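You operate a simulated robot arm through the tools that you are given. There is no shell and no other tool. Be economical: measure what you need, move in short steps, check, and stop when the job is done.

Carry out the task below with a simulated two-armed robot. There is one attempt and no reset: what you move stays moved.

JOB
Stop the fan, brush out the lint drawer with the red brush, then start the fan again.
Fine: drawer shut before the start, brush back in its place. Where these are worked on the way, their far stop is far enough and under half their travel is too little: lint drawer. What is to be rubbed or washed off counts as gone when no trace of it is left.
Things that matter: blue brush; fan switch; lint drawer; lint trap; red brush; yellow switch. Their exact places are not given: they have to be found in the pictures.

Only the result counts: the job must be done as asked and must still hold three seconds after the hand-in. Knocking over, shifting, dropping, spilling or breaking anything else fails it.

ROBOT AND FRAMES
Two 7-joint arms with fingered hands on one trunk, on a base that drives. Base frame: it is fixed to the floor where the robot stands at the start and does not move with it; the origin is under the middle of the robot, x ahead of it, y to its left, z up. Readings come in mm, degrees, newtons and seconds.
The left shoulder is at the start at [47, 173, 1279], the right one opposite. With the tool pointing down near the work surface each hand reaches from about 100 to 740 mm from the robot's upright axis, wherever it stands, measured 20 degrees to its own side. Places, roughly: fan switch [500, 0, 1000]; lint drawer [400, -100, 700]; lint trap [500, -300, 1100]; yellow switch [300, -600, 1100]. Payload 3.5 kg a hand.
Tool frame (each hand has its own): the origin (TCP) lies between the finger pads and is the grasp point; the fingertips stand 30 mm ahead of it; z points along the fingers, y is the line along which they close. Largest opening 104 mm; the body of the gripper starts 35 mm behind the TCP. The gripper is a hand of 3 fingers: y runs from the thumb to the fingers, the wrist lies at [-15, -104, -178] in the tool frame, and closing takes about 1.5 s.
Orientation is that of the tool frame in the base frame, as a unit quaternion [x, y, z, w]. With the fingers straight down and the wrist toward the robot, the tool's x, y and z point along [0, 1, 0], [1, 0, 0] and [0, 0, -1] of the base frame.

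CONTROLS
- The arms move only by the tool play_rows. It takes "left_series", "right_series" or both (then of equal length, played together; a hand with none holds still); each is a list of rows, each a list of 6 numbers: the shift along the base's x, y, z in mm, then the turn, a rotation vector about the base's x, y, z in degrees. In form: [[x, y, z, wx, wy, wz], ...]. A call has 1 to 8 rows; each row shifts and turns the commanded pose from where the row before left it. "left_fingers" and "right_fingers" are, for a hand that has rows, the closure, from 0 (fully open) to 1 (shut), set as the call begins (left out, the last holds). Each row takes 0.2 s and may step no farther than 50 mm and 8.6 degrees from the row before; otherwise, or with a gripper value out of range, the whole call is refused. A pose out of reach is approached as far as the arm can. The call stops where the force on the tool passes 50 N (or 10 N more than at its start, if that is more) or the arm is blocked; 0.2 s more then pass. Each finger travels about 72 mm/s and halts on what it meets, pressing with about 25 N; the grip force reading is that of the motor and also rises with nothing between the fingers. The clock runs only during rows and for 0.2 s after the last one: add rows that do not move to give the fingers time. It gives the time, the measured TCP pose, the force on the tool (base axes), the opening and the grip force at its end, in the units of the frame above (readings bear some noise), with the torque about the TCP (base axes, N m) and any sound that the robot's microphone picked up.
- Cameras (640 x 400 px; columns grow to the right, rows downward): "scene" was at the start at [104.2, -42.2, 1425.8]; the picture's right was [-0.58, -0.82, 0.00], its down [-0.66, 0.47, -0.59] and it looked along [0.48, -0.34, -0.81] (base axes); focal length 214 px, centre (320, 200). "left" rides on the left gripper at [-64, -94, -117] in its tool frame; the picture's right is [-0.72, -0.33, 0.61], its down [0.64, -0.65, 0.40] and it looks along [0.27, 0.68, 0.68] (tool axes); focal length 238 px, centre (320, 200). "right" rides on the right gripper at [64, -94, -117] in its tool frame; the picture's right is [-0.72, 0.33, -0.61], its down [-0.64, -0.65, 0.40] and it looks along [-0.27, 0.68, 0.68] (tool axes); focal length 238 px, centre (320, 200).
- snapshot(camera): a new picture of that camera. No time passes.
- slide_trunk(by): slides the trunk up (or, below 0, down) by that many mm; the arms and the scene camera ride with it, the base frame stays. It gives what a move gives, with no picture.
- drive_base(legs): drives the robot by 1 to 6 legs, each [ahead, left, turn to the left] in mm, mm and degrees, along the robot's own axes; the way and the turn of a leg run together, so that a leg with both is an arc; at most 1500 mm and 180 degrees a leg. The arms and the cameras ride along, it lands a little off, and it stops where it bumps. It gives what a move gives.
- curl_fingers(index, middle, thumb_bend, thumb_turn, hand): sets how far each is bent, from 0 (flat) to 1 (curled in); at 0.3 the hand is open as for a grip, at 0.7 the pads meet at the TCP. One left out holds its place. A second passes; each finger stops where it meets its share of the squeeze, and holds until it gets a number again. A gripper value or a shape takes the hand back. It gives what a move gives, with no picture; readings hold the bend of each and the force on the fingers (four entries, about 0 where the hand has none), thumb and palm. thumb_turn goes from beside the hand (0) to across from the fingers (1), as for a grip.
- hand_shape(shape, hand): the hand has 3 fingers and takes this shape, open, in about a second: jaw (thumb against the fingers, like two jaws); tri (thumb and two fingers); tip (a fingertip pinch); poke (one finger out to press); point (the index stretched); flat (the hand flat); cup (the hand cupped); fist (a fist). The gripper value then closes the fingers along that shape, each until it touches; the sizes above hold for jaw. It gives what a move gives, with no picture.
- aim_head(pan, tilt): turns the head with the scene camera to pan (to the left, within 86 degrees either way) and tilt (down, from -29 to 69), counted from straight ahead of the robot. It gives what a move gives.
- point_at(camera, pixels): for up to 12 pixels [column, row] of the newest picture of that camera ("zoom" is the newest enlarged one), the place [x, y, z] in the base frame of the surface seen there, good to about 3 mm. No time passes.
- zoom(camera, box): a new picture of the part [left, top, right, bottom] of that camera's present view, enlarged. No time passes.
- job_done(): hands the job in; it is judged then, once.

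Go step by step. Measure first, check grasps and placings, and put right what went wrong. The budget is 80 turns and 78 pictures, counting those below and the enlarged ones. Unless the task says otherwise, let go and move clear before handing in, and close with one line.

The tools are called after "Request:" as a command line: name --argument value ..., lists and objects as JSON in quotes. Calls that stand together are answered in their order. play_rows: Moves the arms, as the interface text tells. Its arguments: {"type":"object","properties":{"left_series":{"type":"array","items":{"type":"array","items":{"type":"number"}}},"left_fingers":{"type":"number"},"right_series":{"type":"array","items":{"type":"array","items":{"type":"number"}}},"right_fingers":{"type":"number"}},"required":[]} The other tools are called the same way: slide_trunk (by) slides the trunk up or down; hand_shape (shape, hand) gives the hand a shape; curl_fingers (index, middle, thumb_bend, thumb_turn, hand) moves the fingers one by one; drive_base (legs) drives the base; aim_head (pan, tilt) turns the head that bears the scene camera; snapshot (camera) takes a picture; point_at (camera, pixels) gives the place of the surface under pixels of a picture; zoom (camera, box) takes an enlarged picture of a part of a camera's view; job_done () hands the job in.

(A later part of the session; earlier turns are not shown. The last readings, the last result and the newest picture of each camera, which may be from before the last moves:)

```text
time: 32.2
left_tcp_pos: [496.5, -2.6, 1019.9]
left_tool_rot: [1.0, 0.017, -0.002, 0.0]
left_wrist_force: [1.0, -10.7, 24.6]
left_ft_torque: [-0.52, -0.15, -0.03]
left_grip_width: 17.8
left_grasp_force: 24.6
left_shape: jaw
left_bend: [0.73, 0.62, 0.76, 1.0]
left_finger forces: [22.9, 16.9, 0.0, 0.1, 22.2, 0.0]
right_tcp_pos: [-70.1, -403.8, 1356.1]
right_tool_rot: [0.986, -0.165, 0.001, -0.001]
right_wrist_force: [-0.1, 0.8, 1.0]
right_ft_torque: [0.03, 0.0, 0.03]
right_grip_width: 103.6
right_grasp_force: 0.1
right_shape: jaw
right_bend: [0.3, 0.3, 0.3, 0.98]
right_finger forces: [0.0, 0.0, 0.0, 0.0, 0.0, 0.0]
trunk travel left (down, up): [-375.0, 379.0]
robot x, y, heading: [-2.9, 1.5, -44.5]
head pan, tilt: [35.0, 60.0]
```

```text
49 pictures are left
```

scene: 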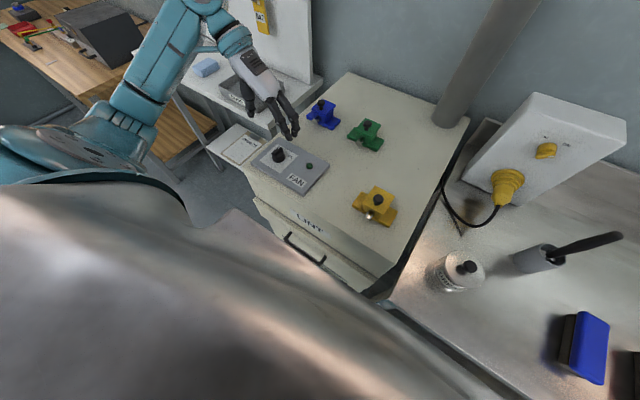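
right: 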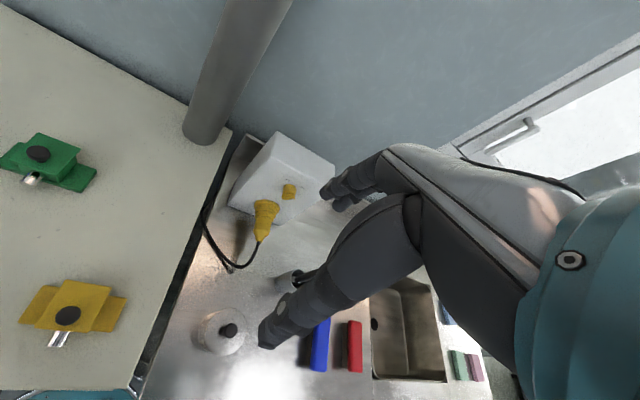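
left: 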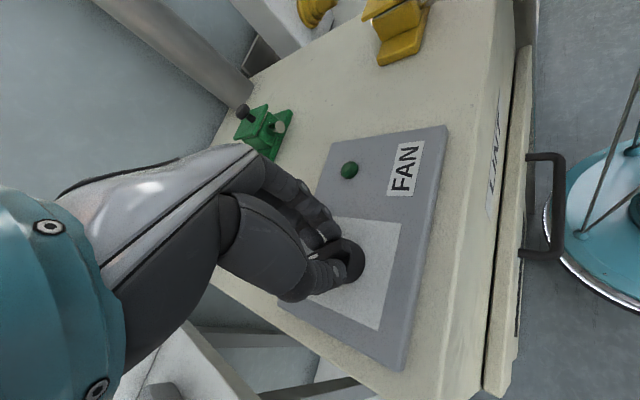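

The turn went through cleanly and the lamp (349,170) is dark. I'll release, lift and check the pointer.

Request:
play_rows --left_series '[[0, 0, 0, 0, 0, 0], [0, 0, 0, 0, 0, 0], [0, 0, 0, 0, 0, 0], [0, 0, 0, 0, 0, 0], [0, 0, 0, 0, 0, 0], [0, 0, 40, 0, 0, 0], [0, 0, 45, 0, 0, 0], [0, 0, 45, 0, 0, 0]]' --left_fingers 0

Request:
snapshot --camera "left"

```text
time: 34.0
left_tcp_pos: [497.0, -2.1, 1147.5]
left_tool_rot: [1.0, 0.015, -0.004, -0.002]
left_wrist_force: [0.4, 0.1, 1.5]
left_ft_torque: [0.02, 0.01, -0.02]
left_grip_width: 103.6
left_grasp_force: 0.1
left_shape: jaw
left_bend: [0.3, 0.3, 0.3, 0.98]
left_finger forces: [0.1, 0.0, 0.0, 0.0, 0.0, 0.0]
right_tcp_pos: [-69.6, -401.6, 1356.7]
right_tool_rot: [0.987, -0.163, -0.001, -0.001]
right_wrist_force: [0.0, -0.1, 0.0]
right_ft_torque: [-0.01, 0.03, 0.01]
right_grip_width: 103.5
right_grasp_force: 0.1
right_shape: jaw
right_bend: [0.3, 0.3, 0.3, 0.98]
right_finger forces: [0.1, 0.1, 0.0, 0.0, 0.1, 0.0]
trunk travel left (down, up): [-375.0, 379.0]
robot x, y, heading: [-1.5, -0.6, -44.9]
head pan, tilt: [35.0, 60.0]
```

```text
48 pictures are left
```

left: 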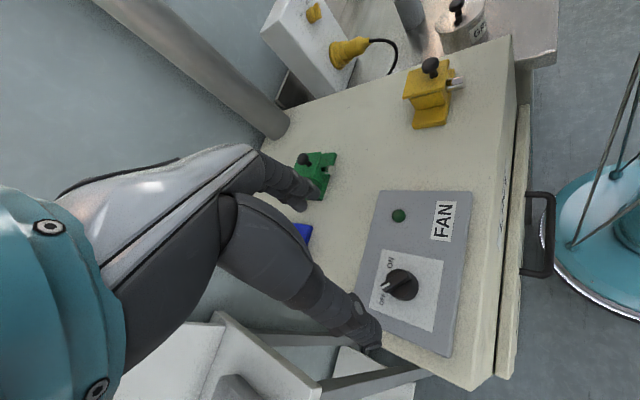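

The pointer stands at OFF, so the fan is stopped. The drawer needs room to open, so I'll back the robot off 250 mm from the wall and look at the handle.

Request:
drive_base --legs '[[-260, 0, 0]]'

Request:
aim_head --pan 20 --tilt 50

Request:
snapshot --camera "scene"

```text
time: 35.9
left_tcp_pos: [313.8, 183.1, 1146.4]
left_tool_rot: [1.0, 0.016, -0.003, -0.001]
left_wrist_force: [0.3, 0.5, -0.5]
left_ft_torque: [-0.02, 0.0, 0.02]
left_grip_width: 103.7
left_grasp_force: 0.1
left_shape: jaw
left_bend: [0.3, 0.3, 0.3, 0.98]
left_finger forces: [0.1, 0.1, 0.1, 0.1, 0.0, 0.0]
right_tcp_pos: [-253.2, -218.6, 1356.3]
right_tool_rot: [0.987, -0.163, 0.0, 0.0]
right_wrist_force: [0.5, -0.4, -0.2]
right_ft_torque: [-0.04, 0.04, -0.04]
right_grip_width: 103.8
right_grasp_force: 0.1
right_shape: jaw
right_bend: [0.3, 0.3, 0.3, 0.98]
right_finger forces: [0.1, 0.1, 0.0, 0.0, 0.0, 0.0]
trunk travel left (down, up): [-375.0, 379.0]
robot x, y, heading: [-187.1, 181.3, -44.6]
head pan, tilt: [35.0, 60.0]
```

```text
time: 36.6
left_tcp_pos: [313.3, 182.4, 1145.8]
left_tool_rot: [1.0, 0.016, -0.004, -0.002]
left_wrist_force: [0.1, 0.7, 0.4]
left_ft_torque: [0.01, 0.0, -0.03]
left_grip_width: 103.7
left_grasp_force: 0.0
left_shape: jaw
left_bend: [0.3, 0.3, 0.3, 0.98]
left_finger forces: [0.0, 0.0, 0.0, 0.0, 0.0, 0.0]
right_tcp_pos: [-252.3, -219.3, 1355.6]
right_tool_rot: [0.987, -0.163, 0.0, 0.001]
right_wrist_force: [0.3, -1.4, -0.6]
right_ft_torque: [0.01, 0.04, -0.01]
right_grip_width: 103.6
right_grasp_force: 0.1
right_shape: jaw
right_bend: [0.3, 0.3, 0.3, 0.98]
right_finger forces: [0.1, 0.0, 0.0, 0.0, 0.1, 0.0]
trunk travel left (down, up): [-375.0, 379.0]
robot x, y, heading: [-186.6, 182.4, -44.8]
head pan, tilt: [20.0, 50.0]
```

```text
47 pictures are left
```

scene: 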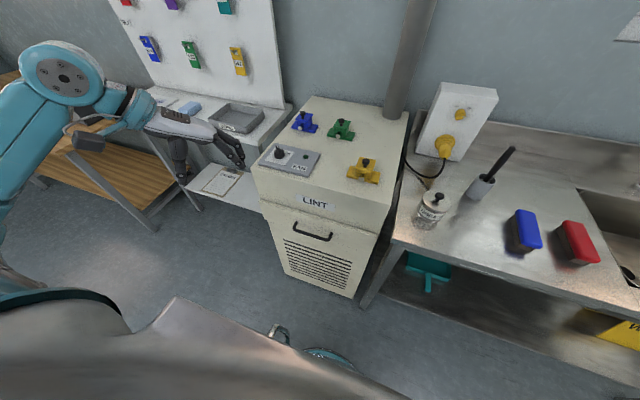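

The handle is at (312,232). I'll zoom and measure it.

Request:
zoom --camera "scene" --box '[250, 190, 390, 300]'

Request:
point_at --camera "zoom" --pixels '[[205, 175], [285, 212], [378, 215], [209, 142], [372, 185], [240, 200], [340, 220], [285, 160], [60, 85], [580, 195], [200, 380], [540, 470]]'

```text
3.64 times, centred on (320, 245) of scene
```

zoom: 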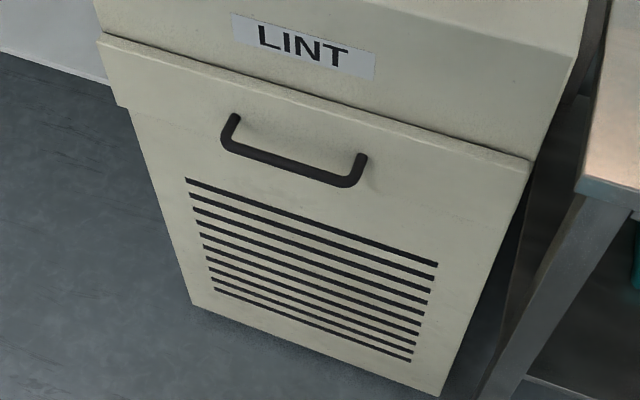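

```text
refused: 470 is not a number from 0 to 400
```

Request:
point_at --camera "zoom" --pixels '[[228, 140], [290, 164], [350, 181], [237, 117], [360, 158], [295, 130], [110, 80], [110, 45], [525, 170], [200, 300], [435, 385], [300, 230]]'

```text
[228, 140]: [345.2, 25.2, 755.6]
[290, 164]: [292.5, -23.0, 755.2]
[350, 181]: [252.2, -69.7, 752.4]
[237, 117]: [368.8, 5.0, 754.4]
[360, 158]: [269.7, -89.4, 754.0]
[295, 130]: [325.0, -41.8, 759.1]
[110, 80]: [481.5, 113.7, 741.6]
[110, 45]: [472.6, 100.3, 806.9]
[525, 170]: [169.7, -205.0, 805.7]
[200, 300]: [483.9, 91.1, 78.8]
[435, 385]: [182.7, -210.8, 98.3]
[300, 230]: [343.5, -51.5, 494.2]
```

The handle bar centre is (298,-22,755), and the front plate lies about 33 mm behind it. I'll lower the trunk and bring the left hand up with a 35° forward tilt, fingers half closed.

Request:
slide_trunk --by -150

Request:
play_rows --left_series '[[-8, -19, 0, 0, 0, 5.4], [-8, -19, 0, 0, 0, 5.4], [-8, -19, 0, 0, 0, 5.4], [-8, -19, -20, 0, 0, 5.4], [-8, -19, -20, 0, 0, 5.4], [-8, -19, -20, 0, 0, 5.4], [-8, -19, -20, 0, 0, 5.4], [-8, -19, -20, 0, 0, 5.4]]' --left_fingers 0.42

Request:
play_rows --left_series '[[0, 0, 0, -4.95, -4.95, 0], [0, 0, 0, -4.95, -4.95, 0], [0, 0, 0, -4.95, -4.95, 0], [0, 0, 0, -4.95, -4.95, 0], [0, 0, 0, -4.95, -4.95, 0]]'

Request:
snapshot --camera "scene"

```text
time: 38.4
left_tcp_pos: [312.9, 181.5, 997.1]
left_tool_rot: [1.0, 0.016, -0.003, -0.001]
left_wrist_force: [0.6, 0.2, -0.4]
left_ft_torque: [0.0, -0.03, -0.04]
left_grip_width: 103.5
left_grasp_force: 0.0
left_shape: jaw
left_bend: [0.3, 0.3, 0.3, 0.98]
left_finger forces: [0.1, 0.0, 0.1, 0.0, 0.1, 0.0]
right_tcp_pos: [-252.4, -218.6, 1206.0]
right_tool_rot: [0.987, -0.163, 0.0, -0.001]
right_wrist_force: [-0.2, 0.8, -0.1]
right_ft_torque: [0.01, 0.02, 0.01]
right_grip_width: 103.4
right_grasp_force: 0.0
right_shape: jaw
right_bend: [0.3, 0.3, 0.3, 0.98]
right_finger forces: [0.1, 0.1, 0.0, 0.1, 0.0, 0.1]
trunk travel left (down, up): [-225.0, 529.0]
robot x, y, heading: [-182.4, 182.5, -44.5]
head pan, tilt: [20.0, 50.0]
```

```text
time: 40.2
left_tcp_pos: [266.8, 20.2, 897.5]
left_tool_rot: [0.923, 0.384, -0.004, -0.001]
left_wrist_force: [0.1, -0.7, 0.0]
left_ft_torque: [0.0, -0.04, -0.01]
left_grip_width: 60.7
left_grasp_force: 0.0
left_shape: jaw
left_bend: [0.74, 0.41, 0.66, 1.0]
left_finger forces: [0.0, 0.1, 0.0, 0.1, 0.1, 0.0]
left hand out of reach, approached as far as the arm can: row 4, 5
right_tcp_pos: [-253.2, -219.2, 1206.4]
right_tool_rot: [0.987, -0.163, 0.0, 0.0]
right_wrist_force: [0.1, -0.3, 0.1]
right_ft_torque: [-0.02, 0.01, 0.03]
right_grip_width: 103.6
right_grasp_force: 0.1
right_shape: jaw
right_bend: [0.3, 0.3, 0.3, 0.98]
right_finger forces: [0.0, 0.0, 0.0, 0.0, 0.2, 0.1]
trunk travel left (down, up): [-225.0, 529.0]
robot x, y, heading: [-180.7, 186.4, -44.8]
head pan, tilt: [20.0, 50.0]
```

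```text
time: 41.4
left_tcp_pos: [283.0, 3.4, 889.2]
left_tool_rot: [0.882, 0.363, 0.111, 0.279]
left_wrist_force: [0.2, -0.6, 0.3]
left_ft_torque: [0.0, -0.02, -0.01]
left_grip_width: 60.7
left_grasp_force: 0.1
left_shape: jaw
left_bend: [0.74, 0.41, 0.66, 1.0]
left_finger forces: [0.0, 0.0, 0.0, 0.0, 0.0, 0.0]
left hand out of reach, approached as far as the arm can: row 1, 2, 3
right_tcp_pos: [-252.2, -220.1, 1206.5]
right_tool_rot: [0.986, -0.164, 0.0, 0.0]
right_wrist_force: [0.3, -0.1, 0.3]
right_ft_torque: [-0.01, -0.02, -0.01]
right_grip_width: 103.6
right_grasp_force: 0.0
right_shape: jaw
right_bend: [0.3, 0.3, 0.3, 0.98]
right_finger forces: [0.0, 0.0, 0.0, 0.1, 0.0, 0.0]
trunk travel left (down, up): [-225.0, 529.0]
robot x, y, heading: [-186.4, 184.8, -45.1]
head pan, tilt: [20.0, 50.0]
```

```text
45 pictures are left
```

scene: 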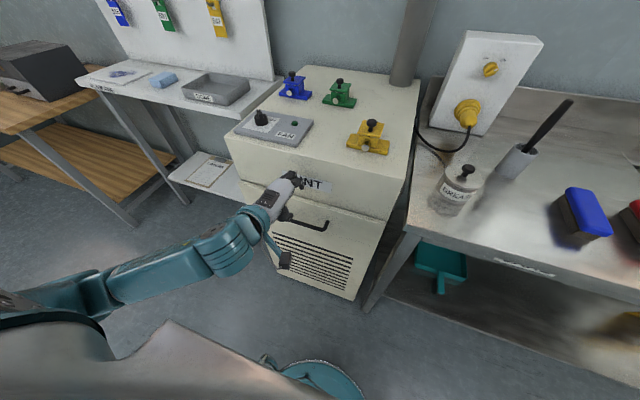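

The tilt is right, but the hand is about 66 mm too far forward and the arm is cramped. Backing the base 70 mm fixes both; I'll also even out the finger bends.

Request:
drive_base --legs '[[-70, 0, 0]]'

Request:
curl_fingers --hand "left" --index 0.5 --middle 0.5 --thumb_bend 0.5 --thumb_turn 1

Request:
snapshot --camera "left"

```text
time: 42.4
left_tcp_pos: [232.6, 52.6, 889.0]
left_tool_rot: [0.882, 0.364, 0.112, 0.278]
left_wrist_force: [-0.6, 0.0, -0.2]
left_ft_torque: [0.04, 0.01, -0.01]
left_grip_width: 60.5
left_grasp_force: 0.0
left_shape: jaw
left_bend: [0.74, 0.41, 0.66, 1.0]
left_finger forces: [0.0, 0.1, 0.1, 0.1, 0.0, 0.0]
right_tcp_pos: [-303.3, -168.3, 1207.1]
right_tool_rot: [0.987, -0.164, 0.001, 0.0]
right_wrist_force: [0.5, 0.0, 0.1]
right_ft_torque: [-0.02, -0.02, 0.03]
right_grip_width: 103.6
right_grasp_force: 0.0
right_shape: jaw
right_bend: [0.3, 0.3, 0.3, 0.98]
right_finger forces: [0.1, 0.0, 0.0, 0.0, 0.0, 0.0]
trunk travel left (down, up): [-225.0, 529.0]
robot x, y, heading: [-231.7, 229.5, -44.7]
head pan, tilt: [20.0, 50.0]
```

```text
time: 43.4
left_tcp_pos: [233.0, 52.2, 889.8]
left_tool_rot: [0.882, 0.364, 0.112, 0.277]
left_wrist_force: [0.8, -0.4, 0.5]
left_ft_torque: [0.0, -0.03, -0.04]
left_grip_width: 51.3
left_grasp_force: 0.1
left_shape: fingers
left_bend: [0.5, 0.5, 0.5, 1.0]
left_finger forces: [0.0, 0.1, 0.1, 0.0, 0.0, 0.0]
right_tcp_pos: [-302.5, -168.7, 1205.0]
right_tool_rot: [0.987, -0.163, 0.0, -0.001]
right_wrist_force: [-0.1, -0.2, 0.8]
right_ft_torque: [-0.02, 0.0, 0.01]
right_grip_width: 103.7
right_grasp_force: 0.1
right_shape: jaw
right_bend: [0.3, 0.3, 0.3, 0.98]
right_finger forces: [0.0, 0.0, 0.0, 0.0, 0.0, 0.0]
trunk travel left (down, up): [-225.0, 529.0]
robot x, y, heading: [-234.0, 232.2, -44.8]
head pan, tilt: [20.0, 50.0]
```

```text
44 pictures are left
```

left: 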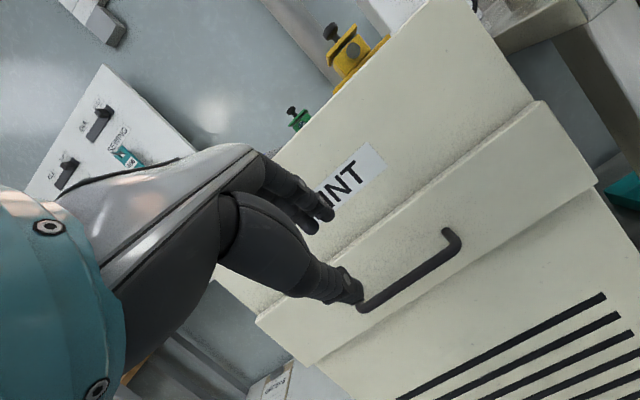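

The hand's approach line is now right and the grip is 51 mm open. I'll advance along it in two stages.

Request:
play_rows --left_series '[[16, -18, -33, 0, 0, 0], [16, -18, -33, 0, 0, 0], [10, -12, -21, 0, 0, 0]]'

Request:
snapshot --camera "left"

```text
time: 44.2
left_tcp_pos: [276.7, 3.3, 802.1]
left_tool_rot: [0.882, 0.364, 0.111, 0.277]
left_wrist_force: [0.4, 0.2, 0.4]
left_ft_torque: [-0.01, 0.02, 0.0]
left_grip_width: 51.2
left_grasp_force: 0.0
left_shape: fingers
left_bend: [0.5, 0.5, 0.5, 1.0]
left_finger forces: [0.1, 0.1, 0.0, 0.1, 0.0, 0.0]
right_tcp_pos: [-303.1, -168.5, 1205.8]
right_tool_rot: [0.987, -0.164, 0.0, 0.0]
right_wrist_force: [0.4, -0.1, -0.4]
right_ft_torque: [-0.03, -0.02, 0.0]
right_grip_width: 103.7
right_grasp_force: 0.0
right_shape: jaw
right_bend: [0.3, 0.3, 0.3, 0.98]
right_finger forces: [0.0, 0.0, 0.1, 0.0, 0.0, 0.1]
trunk travel left (down, up): [-225.0, 529.0]
robot x, y, heading: [-231.0, 230.0, -44.7]
head pan, tilt: [20.0, 50.0]
```

```text
43 pictures are left
```

left: 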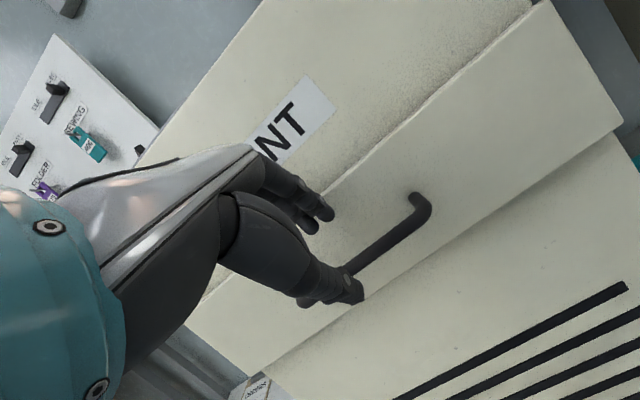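

The bar lies between thumb and fingers. I'll advance the rest and close.

Request:
play_rows --left_series '[[12, -12, -23, 0, 0, 0], [10, -11, -22, 0, 0, 0]]'

Request:
curl_fingers --hand "left" --index 0.8 --middle 0.8 --thumb_bend 0.8

Request:
snapshot --camera "left"

```text
time: 44.8
left_tcp_pos: [295.0, -16.9, 758.4]
left_tool_rot: [0.882, 0.363, 0.112, 0.28]
left_wrist_force: [-23.3, 23.8, 10.2]
left_ft_torque: [-0.33, -0.39, 0.28]
left_grip_width: 41.3
left_grasp_force: 16.3
left_shape: fingers
left_bend: [0.58, 0.59, 0.5, 1.0]
left_finger forces: [10.1, 22.4, 0.0, 0.0, 0.0, 0.0]
right_tcp_pos: [-306.5, -166.0, 1207.3]
right_tool_rot: [0.986, -0.164, 0.001, 0.001]
right_wrist_force: [1.2, 0.2, -0.7]
right_ft_torque: [-0.01, 0.0, 0.03]
right_grip_width: 103.4
right_grasp_force: 0.1
right_shape: jaw
right_bend: [0.3, 0.3, 0.3, 0.98]
right_finger forces: [0.1, 0.0, 0.0, 0.1, 0.0, 0.1]
trunk travel left (down, up): [-225.0, 529.0]
robot x, y, heading: [-234.4, 230.7, -44.8]
head pan, tilt: [20.0, 50.0]
```

```text
time: 45.8
left_tcp_pos: [298.5, -18.0, 754.7]
left_tool_rot: [0.883, 0.364, 0.11, 0.276]
left_wrist_force: [3.5, -1.3, -14.7]
left_ft_torque: [-0.13, -0.03, -0.05]
left_grip_width: 0.4
left_grasp_force: 9.9
left_shape: fingers
left_bend: [0.78, 0.77, 0.71, 1.0]
left_finger forces: [0.0, 16.2, 0.1, 0.0, 2.9, 0.0]
right_tcp_pos: [-300.0, -169.6, 1206.1]
right_tool_rot: [0.987, -0.163, -0.001, -0.001]
right_wrist_force: [-0.1, 0.9, -0.2]
right_ft_torque: [0.0, -0.01, -0.01]
right_grip_width: 103.6
right_grasp_force: 0.1
right_shape: jaw
right_bend: [0.3, 0.3, 0.3, 0.98]
right_finger forces: [0.0, 0.0, 0.0, 0.1, 0.1, 0.0]
trunk travel left (down, up): [-225.0, 529.0]
robot x, y, heading: [-234.0, 235.6, -44.9]
head pan, tilt: [20.0, 50.0]
```

```text
42 pictures are left
```

left: 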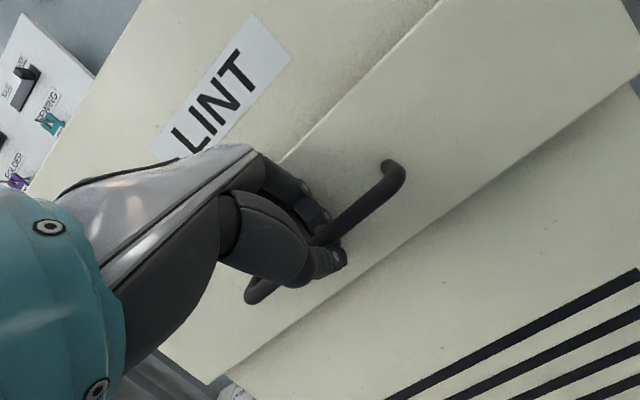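

The fingers are hooked round the bar. I'll pull the drawer by backing the base, keeping the arm posture.

Request:
drive_base --legs '[[-100, 0, 0]]'

Request:
snapshot --camera "scene"

```text
time: 46.9
left_tcp_pos: [227.6, 49.7, 754.7]
left_tool_rot: [0.882, 0.365, 0.112, 0.276]
left_wrist_force: [3.3, 2.5, -18.3]
left_ft_torque: [-0.14, -0.05, -0.02]
left_grip_width: 0.0
left_grasp_force: 10.5
left_shape: fingers
left_bend: [0.78, 0.76, 0.71, 1.0]
left_finger forces: [0.1, 16.5, 0.0, 0.0, 4.5, 0.0]
right_tcp_pos: [-371.9, -99.1, 1206.8]
right_tool_rot: [0.987, -0.163, -0.001, -0.001]
right_wrist_force: [0.1, 0.9, 0.0]
right_ft_torque: [-0.05, -0.03, 0.01]
right_grip_width: 103.8
right_grasp_force: 0.0
right_shape: jaw
right_bend: [0.3, 0.3, 0.3, 0.98]
right_finger forces: [0.1, 0.1, 0.1, 0.1, 0.1, 0.0]
trunk travel left (down, up): [-225.0, 529.0]
robot x, y, heading: [-305.1, 300.7, -44.8]
head pan, tilt: [20.0, 50.0]
```

```text
41 pictures are left
```

scene: 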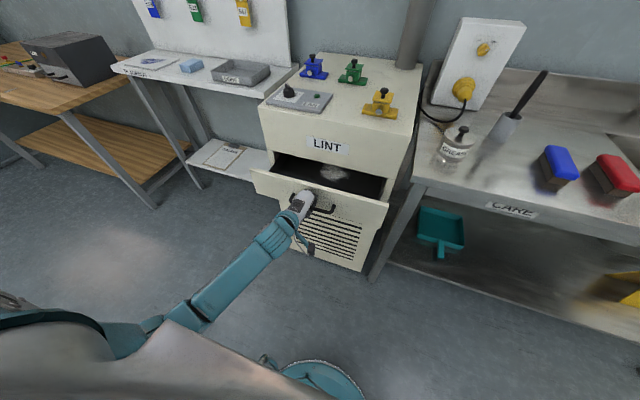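

The drawer is opening, with lint visible at (333,172). I'll keep pulling.

Request:
drive_base --legs '[[-80, 0, 0]]'

Request:
drive_base --legs '[[-60, 0, 0]]'

Request:
snapshot --camera "scene"

```text
time: 48.0
left_tcp_pos: [170.9, 108.1, 753.7]
left_tool_rot: [0.882, 0.365, 0.111, 0.275]
left_wrist_force: [1.9, 2.6, -14.4]
left_ft_torque: [-0.19, -0.07, -0.01]
left_grip_width: 0.0
left_grasp_force: 11.2
left_shape: fingers
left_bend: [0.78, 0.77, 0.71, 1.0]
left_finger forces: [0.0, 18.7, 0.1, 0.0, 4.0, 0.0]
right_tcp_pos: [-427.4, -43.8, 1206.6]
right_tool_rot: [0.987, -0.163, 0.0, 0.0]
right_wrist_force: [-1.0, -0.1, -0.3]
right_ft_torque: [-0.01, 0.0, 0.01]
right_grip_width: 103.8
right_grasp_force: 0.1
right_shape: jaw
right_bend: [0.3, 0.3, 0.3, 0.98]
right_finger forces: [0.0, 0.0, 0.0, 0.0, 0.1, 0.0]
trunk travel left (down, up): [-225.0, 529.0]
robot x, y, heading: [-358.1, 356.3, -44.9]
head pan, tilt: [20.0, 50.0]
```

```text
time: 49.0
left_tcp_pos: [128.2, 149.0, 753.9]
left_tool_rot: [0.883, 0.365, 0.11, 0.274]
left_wrist_force: [2.3, 1.1, -11.9]
left_ft_torque: [-0.2, -0.07, -0.02]
left_grip_width: 0.2
left_grasp_force: 11.2
left_shape: fingers
left_bend: [0.78, 0.77, 0.71, 1.0]
left_finger forces: [0.0, 20.3, 0.1, 0.0, 2.8, 0.0]
right_tcp_pos: [-470.4, -1.2, 1206.2]
right_tool_rot: [0.986, -0.164, -0.001, 0.0]
right_wrist_force: [0.2, -1.5, -0.2]
right_ft_torque: [-0.01, -0.02, 0.03]
right_grip_width: 103.8
right_grasp_force: 0.0
right_shape: jaw
right_bend: [0.3, 0.3, 0.3, 0.98]
right_finger forces: [0.0, 0.1, 0.0, 0.1, 0.0, 0.1]
trunk travel left (down, up): [-225.0, 529.0]
robot x, y, heading: [-403.5, 400.0, -44.9]
head pan, tilt: [20.0, 50.0]
```

```text
40 pictures are left
```

scene: 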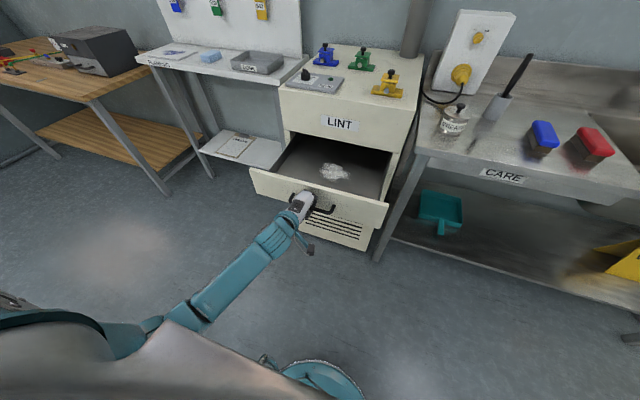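

Open 240 mm so far, with the lint patch at (335,172). I'll pull further to find the stop, then measure the lint.

Request:
drive_base --legs '[[-50, 0, 0]]'

Request:
zoom --camera "scene" --box '[230, 100, 430, 240]'

Request:
point_at --camera "zoom" --pixels '[[290, 210], [345, 190], [395, 225], [345, 245], [340, 215], [85, 225], [75, 250], [495, 330], [180, 130], [500, 165], [230, 240], [450, 260]]'

```text
time: 49.9
left_tcp_pos: [93.6, 184.1, 752.3]
left_tool_rot: [0.883, 0.364, 0.111, 0.273]
left_wrist_force: [0.7, 0.5, -10.3]
left_ft_torque: [-0.22, -0.14, -0.03]
left_grip_width: 0.2
left_grasp_force: 11.3
left_shape: fingers
left_bend: [0.78, 0.77, 0.71, 1.0]
left_finger forces: [0.1, 21.4, 0.0, 0.0, 1.6, 0.0]
right_tcp_pos: [-505.9, 32.6, 1206.8]
right_tool_rot: [0.987, -0.163, -0.001, 0.001]
right_wrist_force: [-0.1, 0.4, 0.5]
right_ft_torque: [-0.01, 0.0, 0.0]
right_grip_width: 103.8
right_grasp_force: 0.1
right_shape: jaw
right_bend: [0.3, 0.3, 0.3, 0.98]
right_finger forces: [0.1, 0.0, 0.0, 0.0, 0.0, 0.0]
trunk travel left (down, up): [-225.0, 529.0]
robot x, y, heading: [-437.4, 435.6, -45.1]
head pan, tilt: [20.0, 50.0]
```

```text
2.86 times, centred on (330, 170) of scene
```

zoom: 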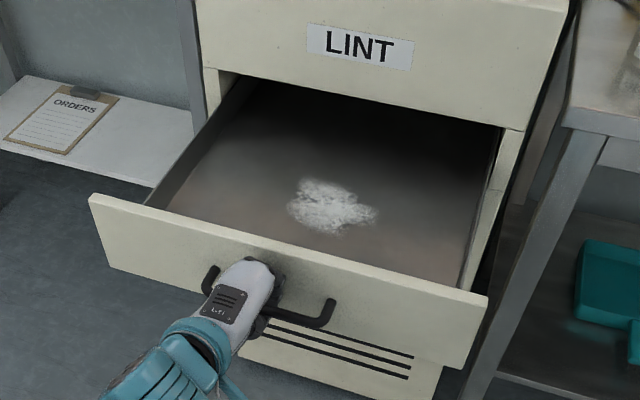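

```text
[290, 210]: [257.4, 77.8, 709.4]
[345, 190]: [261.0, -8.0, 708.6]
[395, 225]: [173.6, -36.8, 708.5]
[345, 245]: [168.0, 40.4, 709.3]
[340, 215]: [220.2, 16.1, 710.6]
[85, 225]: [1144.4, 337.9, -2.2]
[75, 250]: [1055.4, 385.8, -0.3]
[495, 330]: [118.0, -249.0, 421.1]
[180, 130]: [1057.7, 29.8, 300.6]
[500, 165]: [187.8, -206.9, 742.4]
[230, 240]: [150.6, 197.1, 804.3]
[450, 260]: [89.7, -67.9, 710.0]
```

The drawer is open about 290 mm. The lint patch spans about 140×100 mm around (217,20) on the floor at z≈709. I'll unhook the left hand and retreat.

Request:
curl_fingers --hand "left" --index 0.5 --middle 0.5 --thumb_bend 0.5

Request:
play_rows --left_series '[[-10, 10, 20, 0, 0, 0], [-12, 12, 25, 0, 0, 0], [-12, 12, 25, 0, 0, 0], [-12, 12, 25, 0, 0, 0], [-12, 12, 30, 0, 0, 0]]'

Request:
snapshot --camera "left"

```text
time: 50.9
left_tcp_pos: [94.4, 185.8, 752.4]
left_tool_rot: [0.883, 0.365, 0.111, 0.273]
left_wrist_force: [0.2, -0.5, 0.5]
left_ft_torque: [-0.03, -0.01, 0.03]
left_grip_width: 51.7
left_grasp_force: 0.6
left_shape: fingers
left_bend: [0.5, 0.5, 0.5, 1.0]
left_finger forces: [0.5, 0.2, 0.1, 0.0, 0.1, 0.0]
right_tcp_pos: [-506.5, 33.4, 1206.7]
right_tool_rot: [0.987, -0.164, 0.0, -0.001]
right_wrist_force: [-0.5, -0.5, 0.2]
right_ft_torque: [0.01, -0.01, -0.02]
right_grip_width: 103.6
right_grasp_force: 0.2
right_shape: jaw
right_bend: [0.3, 0.3, 0.3, 0.98]
right_finger forces: [0.0, 0.1, 0.0, 0.0, 0.0, 0.1]
trunk travel left (down, up): [-225.0, 529.0]
robot x, y, heading: [-437.5, 434.7, -44.6]
head pan, tilt: [20.0, 50.0]
```

```text
time: 52.1
left_tcp_pos: [37.0, 243.3, 878.2]
left_tool_rot: [0.884, 0.364, 0.111, 0.273]
left_wrist_force: [-0.6, -0.1, 1.1]
left_ft_torque: [-0.02, 0.0, -0.02]
left_grip_width: 51.9
left_grasp_force: 0.0
left_shape: fingers
left_bend: [0.5, 0.5, 0.5, 1.0]
left_finger forces: [0.0, 0.0, 0.1, 0.1, 0.0, 0.0]
right_tcp_pos: [-507.3, 32.6, 1206.2]
right_tool_rot: [0.987, -0.163, -0.001, 0.0]
right_wrist_force: [-0.1, 0.1, -0.2]
right_ft_torque: [0.04, -0.02, 0.0]
right_grip_width: 103.6
right_grasp_force: 0.0
right_shape: jaw
right_bend: [0.3, 0.3, 0.3, 0.98]
right_finger forces: [0.0, 0.0, 0.1, 0.1, 0.1, 0.0]
trunk travel left (down, up): [-225.0, 529.0]
robot x, y, heading: [-440.2, 430.8, -44.7]
head pan, tilt: [20.0, 50.0]
```

```text
38 pictures are left
```

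left: 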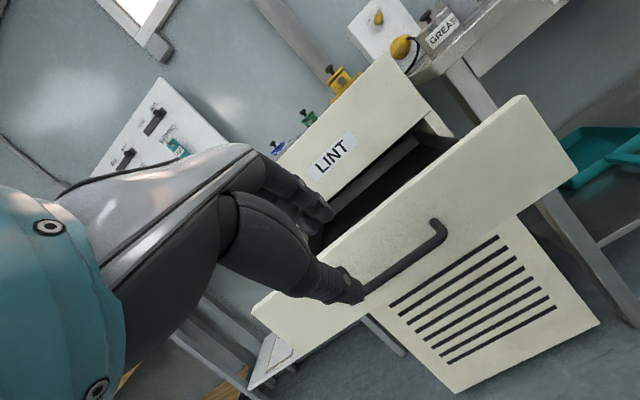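

The left hand is free. I'll raise the trunk, lift and straighten the left hand, and turn the right hand to close across the brush.

Request:
slide_trunk --by 150

Request:
play_rows --left_series '[[0, 0, 25, 0, 0, 0], [0, 0, 25, 0, 0, 0], [0, 0, 25, 3.5, 3.5, 0], [0, 0, 25, 3.5, 3.5, 0], [0, 0, 25, 3.5, 3.5, 0], [0, 0, 25, 3.5, 3.5, 0], [0, 0, 0, 3.5, 3.5, 0], [0, 0, 0, 3.5, 3.5, 0]]' --right_series '[[5, -5, 0, 0, 0, 8], [5, -5, 0, 0, 0, 8], [5, -5, 0, 0, 0, 8], [5, -5, 0, 0, 0, 8], [5, -5, 0, 0, 0, 8], [5, -5, 0, 0, 0, 8], [5, -5, 0, 0, 0, 8], [5, -5, 0, 0, 0, 8]]'

Request:
play_rows --right_series '[[5, -5, 0, 0, 0, 8], [5, -5, 0, 0, 0, 8], [5, -5, 0, 0, 0, 8], [5, -5, 0, 0, 0, 8], [5, -5, 0, 0, 0, 8], [5, -5, 0, 0, 0, 8], [5, -5, 0, 0, 0, 8], [5, -5, 0, 0, 0, 8]]'

Request:
play_rows --right_series '[[0, 0, 0, 0, 0, 8], [0, 0, 0, 0, 0, 8], [0, 0, 0, 0, 0, 8], [0, 0, 0, 0, 0, 2]]'

```text
time: 53.8
left_tcp_pos: [35.6, 241.5, 1026.9]
left_tool_rot: [0.883, 0.365, 0.112, 0.272]
left_wrist_force: [-0.7, -0.3, -0.3]
left_ft_torque: [-0.02, 0.01, -0.01]
left_grip_width: 51.8
left_grasp_force: 0.0
left_shape: fingers
left_bend: [0.5, 0.5, 0.5, 1.0]
left_finger forces: [0.1, 0.1, 0.1, 0.1, 0.1, 0.0]
right_tcp_pos: [-506.8, 33.8, 1355.7]
right_tool_rot: [0.987, -0.163, -0.001, 0.0]
right_wrist_force: [-0.3, -0.7, -0.7]
right_ft_torque: [0.01, -0.03, -0.03]
right_grip_width: 103.7
right_grasp_force: 0.0
right_shape: jaw
right_bend: [0.3, 0.3, 0.3, 0.98]
right_finger forces: [0.1, 0.1, 0.1, 0.0, 0.0, 0.1]
trunk travel left (down, up): [-375.0, 379.0]
robot x, y, heading: [-438.1, 434.8, -44.7]
head pan, tilt: [20.0, 50.0]
```

```text
time: 55.6
left_tcp_pos: [51.0, 235.6, 1164.9]
left_tool_rot: [0.919, 0.389, 0.027, 0.059]
left_wrist_force: [0.6, -0.2, -0.2]
left_ft_torque: [0.01, -0.03, 0.02]
left_grip_width: 51.8
left_grasp_force: 0.0
left_shape: fingers
left_bend: [0.5, 0.5, 0.5, 1.0]
left_finger forces: [0.0, 0.1, 0.0, 0.0, 0.0, 0.0]
left hand out of reach, approached as far as the arm can: row 6, 8
right_tcp_pos: [-466.3, -5.4, 1355.5]
right_tool_rot: [0.922, 0.386, -0.001, -0.002]
right_wrist_force: [0.3, -0.6, 0.1]
right_ft_torque: [0.02, -0.01, -0.01]
right_grip_width: 103.9
right_grasp_force: 0.0
right_shape: jaw
right_bend: [0.3, 0.3, 0.3, 0.98]
right_finger forces: [0.1, 0.0, 0.0, 0.0, 0.0, 0.0]
trunk travel left (down, up): [-375.0, 379.0]
robot x, y, heading: [-437.8, 437.0, -44.7]
head pan, tilt: [20.0, 50.0]
```

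```text
time: 57.4
left_tcp_pos: [50.3, 234.6, 1165.0]
left_tool_rot: [0.919, 0.389, 0.027, 0.062]
left_wrist_force: [0.7, -0.3, -0.2]
left_ft_torque: [-0.02, -0.01, 0.0]
left_grip_width: 52.0
left_grasp_force: 0.0
left_shape: fingers
left_bend: [0.5, 0.5, 0.5, 1.0]
left_finger forces: [0.1, 0.1, 0.0, 0.1, 0.0, 0.0]
right_tcp_pos: [-425.1, -47.3, 1356.1]
right_tool_rot: [0.579, 0.816, 0.0, 0.0]
right_wrist_force: [0.1, 0.0, -0.6]
right_ft_torque: [0.02, -0.01, 0.03]
right_grip_width: 103.4
right_grasp_force: 0.0
right_shape: jaw
right_bend: [0.3, 0.3, 0.3, 0.98]
right_finger forces: [0.0, 0.1, 0.0, 0.0, 0.1, 0.1]
trunk travel left (down, up): [-375.0, 379.0]
robot x, y, heading: [-437.1, 436.0, -44.8]
head pan, tilt: [20.0, 50.0]
```

```text
time: 58.4
left_tcp_pos: [48.6, 236.1, 1165.5]
left_tool_rot: [0.919, 0.39, 0.027, 0.061]
left_wrist_force: [-0.7, 0.3, 0.5]
left_ft_torque: [0.0, 0.0, -0.01]
left_grip_width: 51.8
left_grasp_force: 0.0
left_shape: fingers
left_bend: [0.5, 0.5, 0.5, 1.0]
left_finger forces: [0.0, 0.1, 0.1, 0.1, 0.0, 0.1]
right_tcp_pos: [-426.8, -46.3, 1355.6]
right_tool_rot: [0.379, 0.925, 0.0, 0.001]
right_wrist_force: [0.3, -0.5, -0.6]
right_ft_torque: [-0.01, 0.01, -0.04]
right_grip_width: 103.8
right_grasp_force: 0.0
right_shape: jaw
right_bend: [0.3, 0.3, 0.3, 0.98]
right_finger forces: [0.0, 0.0, 0.0, 0.0, 0.1, 0.0]
trunk travel left (down, up): [-375.0, 379.0]
robot x, y, heading: [-434.3, 433.3, -45.1]
head pan, tilt: [20.0, 50.0]
```

The right hand is turned correctly. I'll drive to the metal table: sideways right, then forward.

Request:
drive_base --legs '[[0, -280, 0], [560, 0, 0]]'

Request:
aim_head --pan -25 --tilt 55

Request:
snapshot --camera "scene"

```text
time: 63.2
left_tcp_pos: [245.7, -360.2, 1165.0]
left_tool_rot: [0.92, 0.387, 0.026, 0.06]
left_wrist_force: [0.8, -0.4, 0.2]
left_ft_torque: [0.02, 0.02, -0.01]
left_grip_width: 51.9
left_grasp_force: 0.1
left_shape: fingers
left_bend: [0.5, 0.5, 0.5, 1.0]
left_finger forces: [0.1, 0.0, 0.0, 0.0, 0.0, 0.1]
right_tcp_pos: [-231.7, -640.0, 1355.6]
right_tool_rot: [0.383, 0.924, 0.001, 0.001]
right_wrist_force: [0.0, -0.2, 0.5]
right_ft_torque: [0.01, 0.01, -0.01]
right_grip_width: 103.6
right_grasp_force: 0.1
right_shape: jaw
right_bend: [0.3, 0.3, 0.3, 0.98]
right_finger forces: [0.0, 0.0, 0.1, 0.0, 0.0, 0.0]
trunk travel left (down, up): [-375.0, 379.0]
robot x, y, heading: [-241.5, -153.1, -45.0]
head pan, tilt: [20.0, 50.0]
```

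```text
time: 64.3
left_tcp_pos: [244.6, -360.1, 1165.0]
left_tool_rot: [0.919, 0.388, 0.026, 0.061]
left_wrist_force: [0.3, -0.1, 0.0]
left_ft_torque: [0.01, -0.02, 0.01]
left_grip_width: 51.9
left_grasp_force: 0.2
left_shape: fingers
left_bend: [0.5, 0.5, 0.5, 1.0]
left_finger forces: [0.1, 0.1, 0.0, 0.0, 0.0, 0.0]
right_tcp_pos: [-233.0, -639.2, 1356.3]
right_tool_rot: [0.382, 0.924, 0.0, 0.0]
right_wrist_force: [0.5, 0.3, -0.7]
right_ft_torque: [-0.03, 0.02, 0.0]
right_grip_width: 103.9
right_grasp_force: 0.1
right_shape: jaw
right_bend: [0.3, 0.3, 0.3, 0.98]
right_finger forces: [0.0, 0.0, 0.0, 0.0, 0.1, 0.0]
trunk travel left (down, up): [-375.0, 379.0]
robot x, y, heading: [-239.9, -157.2, -45.3]
head pan, tilt: [-25.0, 55.0]
```

```text
37 pictures are left
```

scene: 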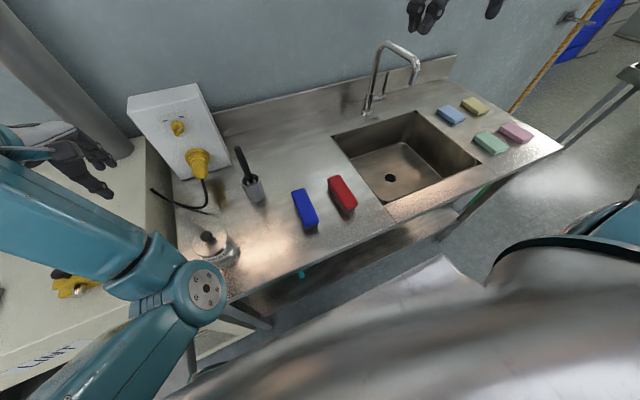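

The red brush is at (342,195). I'll measure it precisely.

Request:
zoom --camera "scene" --box '[270, 150, 400, 250]'

Request:
point_at --camera "zoom" --pixels '[[305, 140], [365, 135], [355, 280], [415, 260], [360, 205], [300, 170], [335, 295], [382, 295], [180, 250]]'

```text
4.00 times, centred on (335, 200) of scene
```

zoom: 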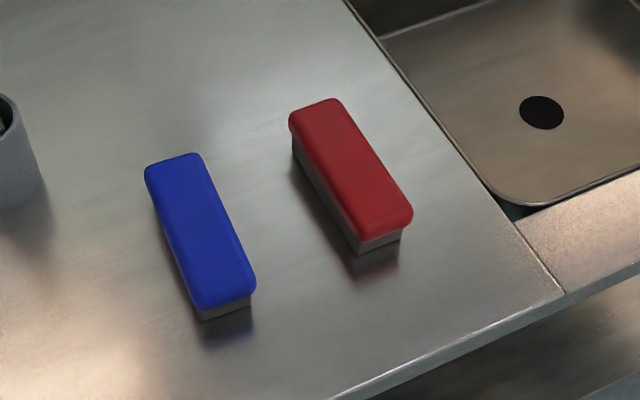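

```text
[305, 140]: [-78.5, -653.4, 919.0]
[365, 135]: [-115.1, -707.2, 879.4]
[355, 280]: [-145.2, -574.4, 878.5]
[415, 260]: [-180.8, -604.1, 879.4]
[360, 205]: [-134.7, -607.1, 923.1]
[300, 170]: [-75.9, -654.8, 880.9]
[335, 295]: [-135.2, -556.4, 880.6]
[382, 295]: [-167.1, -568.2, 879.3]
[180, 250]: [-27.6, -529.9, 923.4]
```

I'll take the brush's top corners just inside the red.

Request:
point_at --camera "zoom" --pixels '[[297, 118], [332, 104], [363, 230], [405, 212], [350, 165], [320, 165], [380, 155], [360, 245]]'

```text
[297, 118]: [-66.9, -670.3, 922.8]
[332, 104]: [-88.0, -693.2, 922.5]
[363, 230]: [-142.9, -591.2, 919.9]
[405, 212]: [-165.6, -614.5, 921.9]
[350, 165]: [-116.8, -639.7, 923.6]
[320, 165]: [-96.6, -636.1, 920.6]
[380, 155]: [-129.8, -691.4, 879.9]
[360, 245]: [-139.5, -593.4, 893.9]
```

The brush centre is (-116,-642), top z 923, axis square to the wall. I'll move the right hand above it.

Request:
play_rows --right_series '[[20, -1, -30, 0, 0, 0], [20, -1, -40, 0, 0, 0], [20, -1, -48, 0, 0, 0], [20, 0, -48, 0, 0, 0], [20, 0, -48, 0, 0, 0], [16, 0, -48, 0, 0, 0], [0, 0, -48, 0, 0, 0], [0, 0, -36, 0, 0, 0]]'

Request:
snapshot --camera "right"

Request:
snapshot --camera "scene"

```text
refused: row 3 steps farther than a row can; nothing moved
```

```text
35 pictures are left
```

right: 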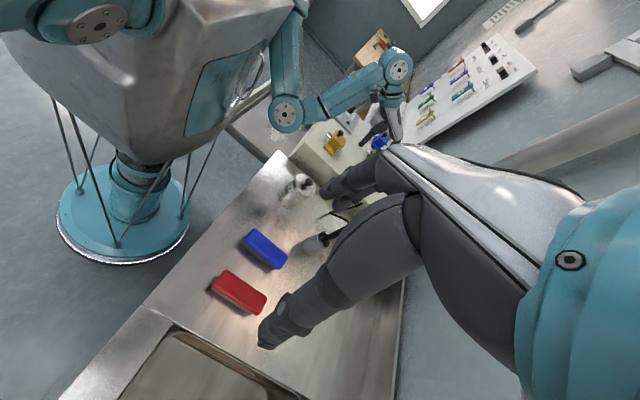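

```text
34 pictures are left
```

scene: 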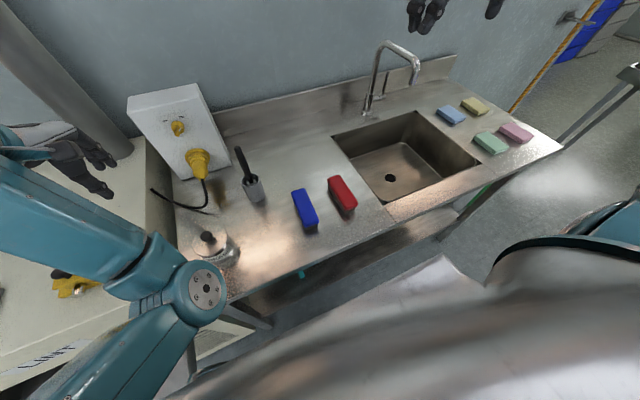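

A step was too long; I'll resend in smaller steps.

Request:
play_rows --right_series '[[20, -1, -40, 0, 0, 0], [20, -1, -45, 0, 0, 0], [20, 0, -45, 0, 0, 0], [20, 0, -45, 0, 0, 0], [20, 0, -45, 0, 0, 0], [16, 0, -46, 0, 0, 0], [0, 0, -48, 0, 0, 0], [0, 0, -40, 0, 0, 0]]'

Request:
snapshot --camera "right"

Request:
snapshot --camera "scene"

```text
time: 66.1
left_tcp_pos: [245.0, -359.3, 1164.7]
left_tool_rot: [0.919, 0.389, 0.027, 0.061]
left_wrist_force: [-0.2, -0.4, -0.8]
left_ft_torque: [0.04, 0.0, 0.01]
left_grip_width: 52.0
left_grasp_force: 0.0
left_shape: fingers
left_bend: [0.5, 0.5, 0.5, 1.0]
left_finger forces: [0.0, 0.0, 0.0, 0.0, 0.1, 0.1]
right_tcp_pos: [-115.5, -641.5, 1002.5]
right_tool_rot: [0.383, 0.924, 0.0, 0.001]
right_wrist_force: [1.1, 0.2, 0.0]
right_ft_torque: [-0.03, 0.06, 0.02]
right_grip_width: 103.8
right_grasp_force: 0.1
right_shape: jaw
right_bend: [0.3, 0.3, 0.3, 0.98]
right_finger forces: [0.0, 0.0, 0.1, 0.1, 0.1, 0.0]
trunk travel left (down, up): [-375.0, 379.0]
robot x, y, heading: [-241.4, -159.3, -44.9]
head pan, tilt: [-25.0, 55.0]
```

```text
33 pictures are left
```

right: 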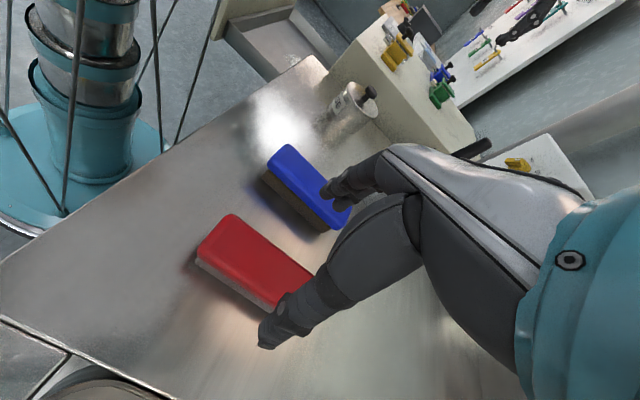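

```text
32 pictures are left
```

scene: 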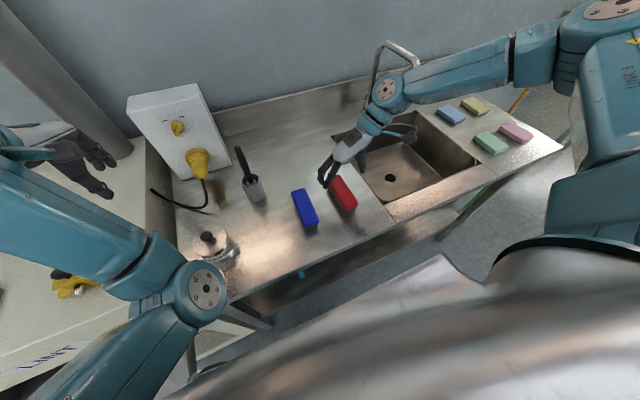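

The hand is over the brush (projected centre about (271,266), seen (258,262)). I'll descend and grip.

Request:
play_rows --right_series '[[0, 0, -40, 0, 0, 0], [0, 0, -30, 0, 0, 0], [0, 0, -14, 0, 0, 0]]'

Request:
play_rows --right_series '[[0, 0, 0, 0, 0, 0], [0, 0, 0, 0, 0, 0], [0, 0, 0, 0, 0, 0], [0, 0, 0, 0, 0, 0], [0, 0, 0, 0, 0, 0], [0, 0, 0, 0, 0, 0], [0, 0, 0, 0, 0, 0], [0, 0, 0, 0, 0, 0]]' --right_fingers 1

Request:
snapshot --camera "right"

```text
time: 66.9
left_tcp_pos: [244.7, -360.5, 1165.9]
left_tool_rot: [0.919, 0.388, 0.027, 0.061]
left_wrist_force: [0.5, 0.3, -0.6]
left_ft_torque: [0.01, 0.01, 0.01]
left_grip_width: 52.1
left_grasp_force: 0.1
left_shape: fingers
left_bend: [0.5, 0.5, 0.5, 1.0]
left_finger forces: [0.0, 0.0, 0.1, 0.0, 0.1, 0.1]
right_tcp_pos: [-128.6, -632.1, 944.4]
right_tool_rot: [0.382, 0.924, -0.002, 0.0]
right_wrist_force: [0.4, 0.5, 0.8]
right_ft_torque: [-0.01, 0.0, 0.01]
right_grip_width: 104.0
right_grasp_force: 0.0
right_shape: jaw
right_bend: [0.3, 0.3, 0.3, 0.98]
right_finger forces: [0.0, 0.0, 0.0, 0.1, 0.0, 0.1]
right hand out of reach, approached as far as the arm can: row 2, 3
trunk travel left (down, up): [-375.0, 379.0]
robot x, y, heading: [-242.3, -161.4, -44.9]
head pan, tilt: [-25.0, 55.0]
```

```text
time: 68.7
left_tcp_pos: [243.7, -360.2, 1165.1]
left_tool_rot: [0.92, 0.387, 0.026, 0.061]
left_wrist_force: [0.2, 1.6, 0.0]
left_ft_torque: [-0.02, 0.01, -0.03]
left_grip_width: 51.6
left_grasp_force: 0.0
left_shape: fingers
left_bend: [0.5, 0.5, 0.5, 1.0]
left_finger forces: [0.0, 0.0, 0.0, 0.0, 0.0, 0.0]
right_tcp_pos: [-129.0, -631.7, 944.0]
right_tool_rot: [0.384, 0.923, -0.001, 0.0]
right_wrist_force: [-0.7, 0.3, -0.4]
right_ft_torque: [0.03, 0.0, 0.02]
right_grip_width: 40.5
right_grasp_force: 25.1
right_shape: jaw
right_bend: [0.74, 0.49, 0.73, 1.0]
right_finger forces: [14.6, 8.0, 0.0, 0.0, 22.5, 0.0]
trunk travel left (down, up): [-375.0, 379.0]
robot x, y, heading: [-239.8, -156.6, -44.9]
head pan, tilt: [-25.0, 55.0]
```

```text
31 pictures are left
```

right: 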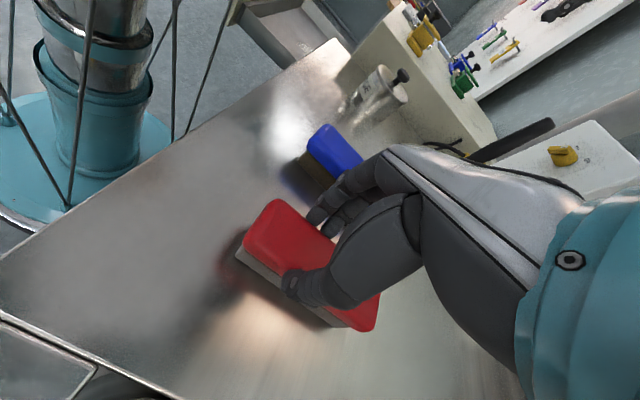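

The arm stopped short of reach at z 944 and only holds the top edge. I'll open, lower by the trunk, nudge the base ahead 16 mm, then regrip.

Request:
play_rows --right_series '[[0, 0, 0, 0, 0, 0], [0, 0, 0, 0, 0, 0], [0, 0, 0, 0, 0, 0], [0, 0, 0, 0, 0, 0], [0, 0, 0, 0, 0, 0], [0, 0, 0, 0, 0, 0]]' --right_fingers 0

Request:
drive_base --legs '[[16, 0, 0]]'

Request:
slide_trunk --by -26

Request:
snapshot --camera "right"

```text
time: 70.1
left_tcp_pos: [245.3, -360.5, 1164.0]
left_tool_rot: [0.919, 0.388, 0.027, 0.061]
left_wrist_force: [0.0, 0.2, 0.3]
left_ft_torque: [0.0, 0.0, 0.03]
left_grip_width: 52.0
left_grasp_force: 0.0
left_shape: fingers
left_bend: [0.5, 0.5, 0.5, 1.0]
left_finger forces: [0.1, 0.0, 0.0, 0.1, 0.0, 0.0]
right_tcp_pos: [-129.5, -632.2, 944.3]
right_tool_rot: [0.383, 0.924, -0.001, 0.0]
right_wrist_force: [-0.1, 0.8, 0.1]
right_ft_torque: [-0.03, -0.01, 0.01]
right_grip_width: 103.4
right_grasp_force: 0.1
right_shape: jaw
right_bend: [0.3, 0.3, 0.3, 0.98]
right_finger forces: [0.1, 0.0, 0.0, 0.0, 0.0, 0.1]
trunk travel left (down, up): [-375.0, 379.0]
robot x, y, heading: [-243.0, -157.6, -45.2]
head pan, tilt: [-25.0, 55.0]
```

```text
time: 70.9
left_tcp_pos: [255.5, -370.7, 1164.4]
left_tool_rot: [0.919, 0.388, 0.027, 0.062]
left_wrist_force: [0.3, -0.8, -0.2]
left_ft_torque: [-0.02, 0.0, 0.0]
left_grip_width: 52.0
left_grasp_force: 0.1
left_shape: fingers
left_bend: [0.5, 0.5, 0.5, 1.0]
left_finger forces: [0.0, 0.0, 0.0, 0.1, 0.1, 0.0]
right_tcp_pos: [-118.3, -643.7, 944.1]
right_tool_rot: [0.384, 0.923, -0.001, 0.001]
right_wrist_force: [0.5, 0.3, -0.6]
right_ft_torque: [0.01, 0.04, 0.01]
right_grip_width: 103.5
right_grasp_force: 0.0
right_shape: jaw
right_bend: [0.3, 0.3, 0.3, 0.98]
right_finger forces: [0.1, 0.1, 0.0, 0.0, 0.1, 0.1]
trunk travel left (down, up): [-375.0, 379.0]
robot x, y, heading: [-231.2, -171.4, -45.2]
head pan, tilt: [-25.0, 55.0]
```

```text
time: 71.6
left_tcp_pos: [257.1, -370.7, 1137.6]
left_tool_rot: [0.919, 0.389, 0.028, 0.061]
left_wrist_force: [-0.3, 0.0, 0.3]
left_ft_torque: [0.01, -0.02, 0.0]
left_grip_width: 51.8
left_grasp_force: 0.0
left_shape: fingers
left_bend: [0.5, 0.5, 0.5, 1.0]
left_finger forces: [0.1, 0.0, 0.0, 0.0, 0.0, 0.0]
right_tcp_pos: [-118.8, -642.4, 918.7]
right_tool_rot: [0.383, 0.924, -0.002, 0.001]
right_wrist_force: [-0.6, -0.5, 0.4]
right_ft_torque: [-0.02, 0.03, 0.01]
right_grip_width: 103.8
right_grasp_force: 0.0
right_shape: jaw
right_bend: [0.3, 0.3, 0.3, 0.98]
right_finger forces: [0.0, 0.0, 0.0, 0.0, 0.1, 0.1]
trunk travel left (down, up): [-349.0, 405.0]
robot x, y, heading: [-232.0, -170.6, -44.8]
head pan, tilt: [-25.0, 55.0]
```

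```text
30 pictures are left
```

right: 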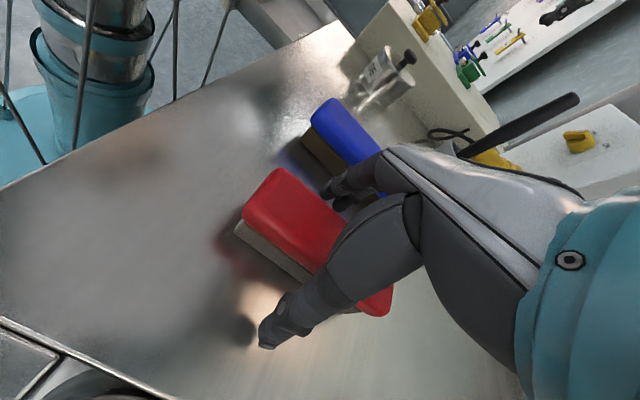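

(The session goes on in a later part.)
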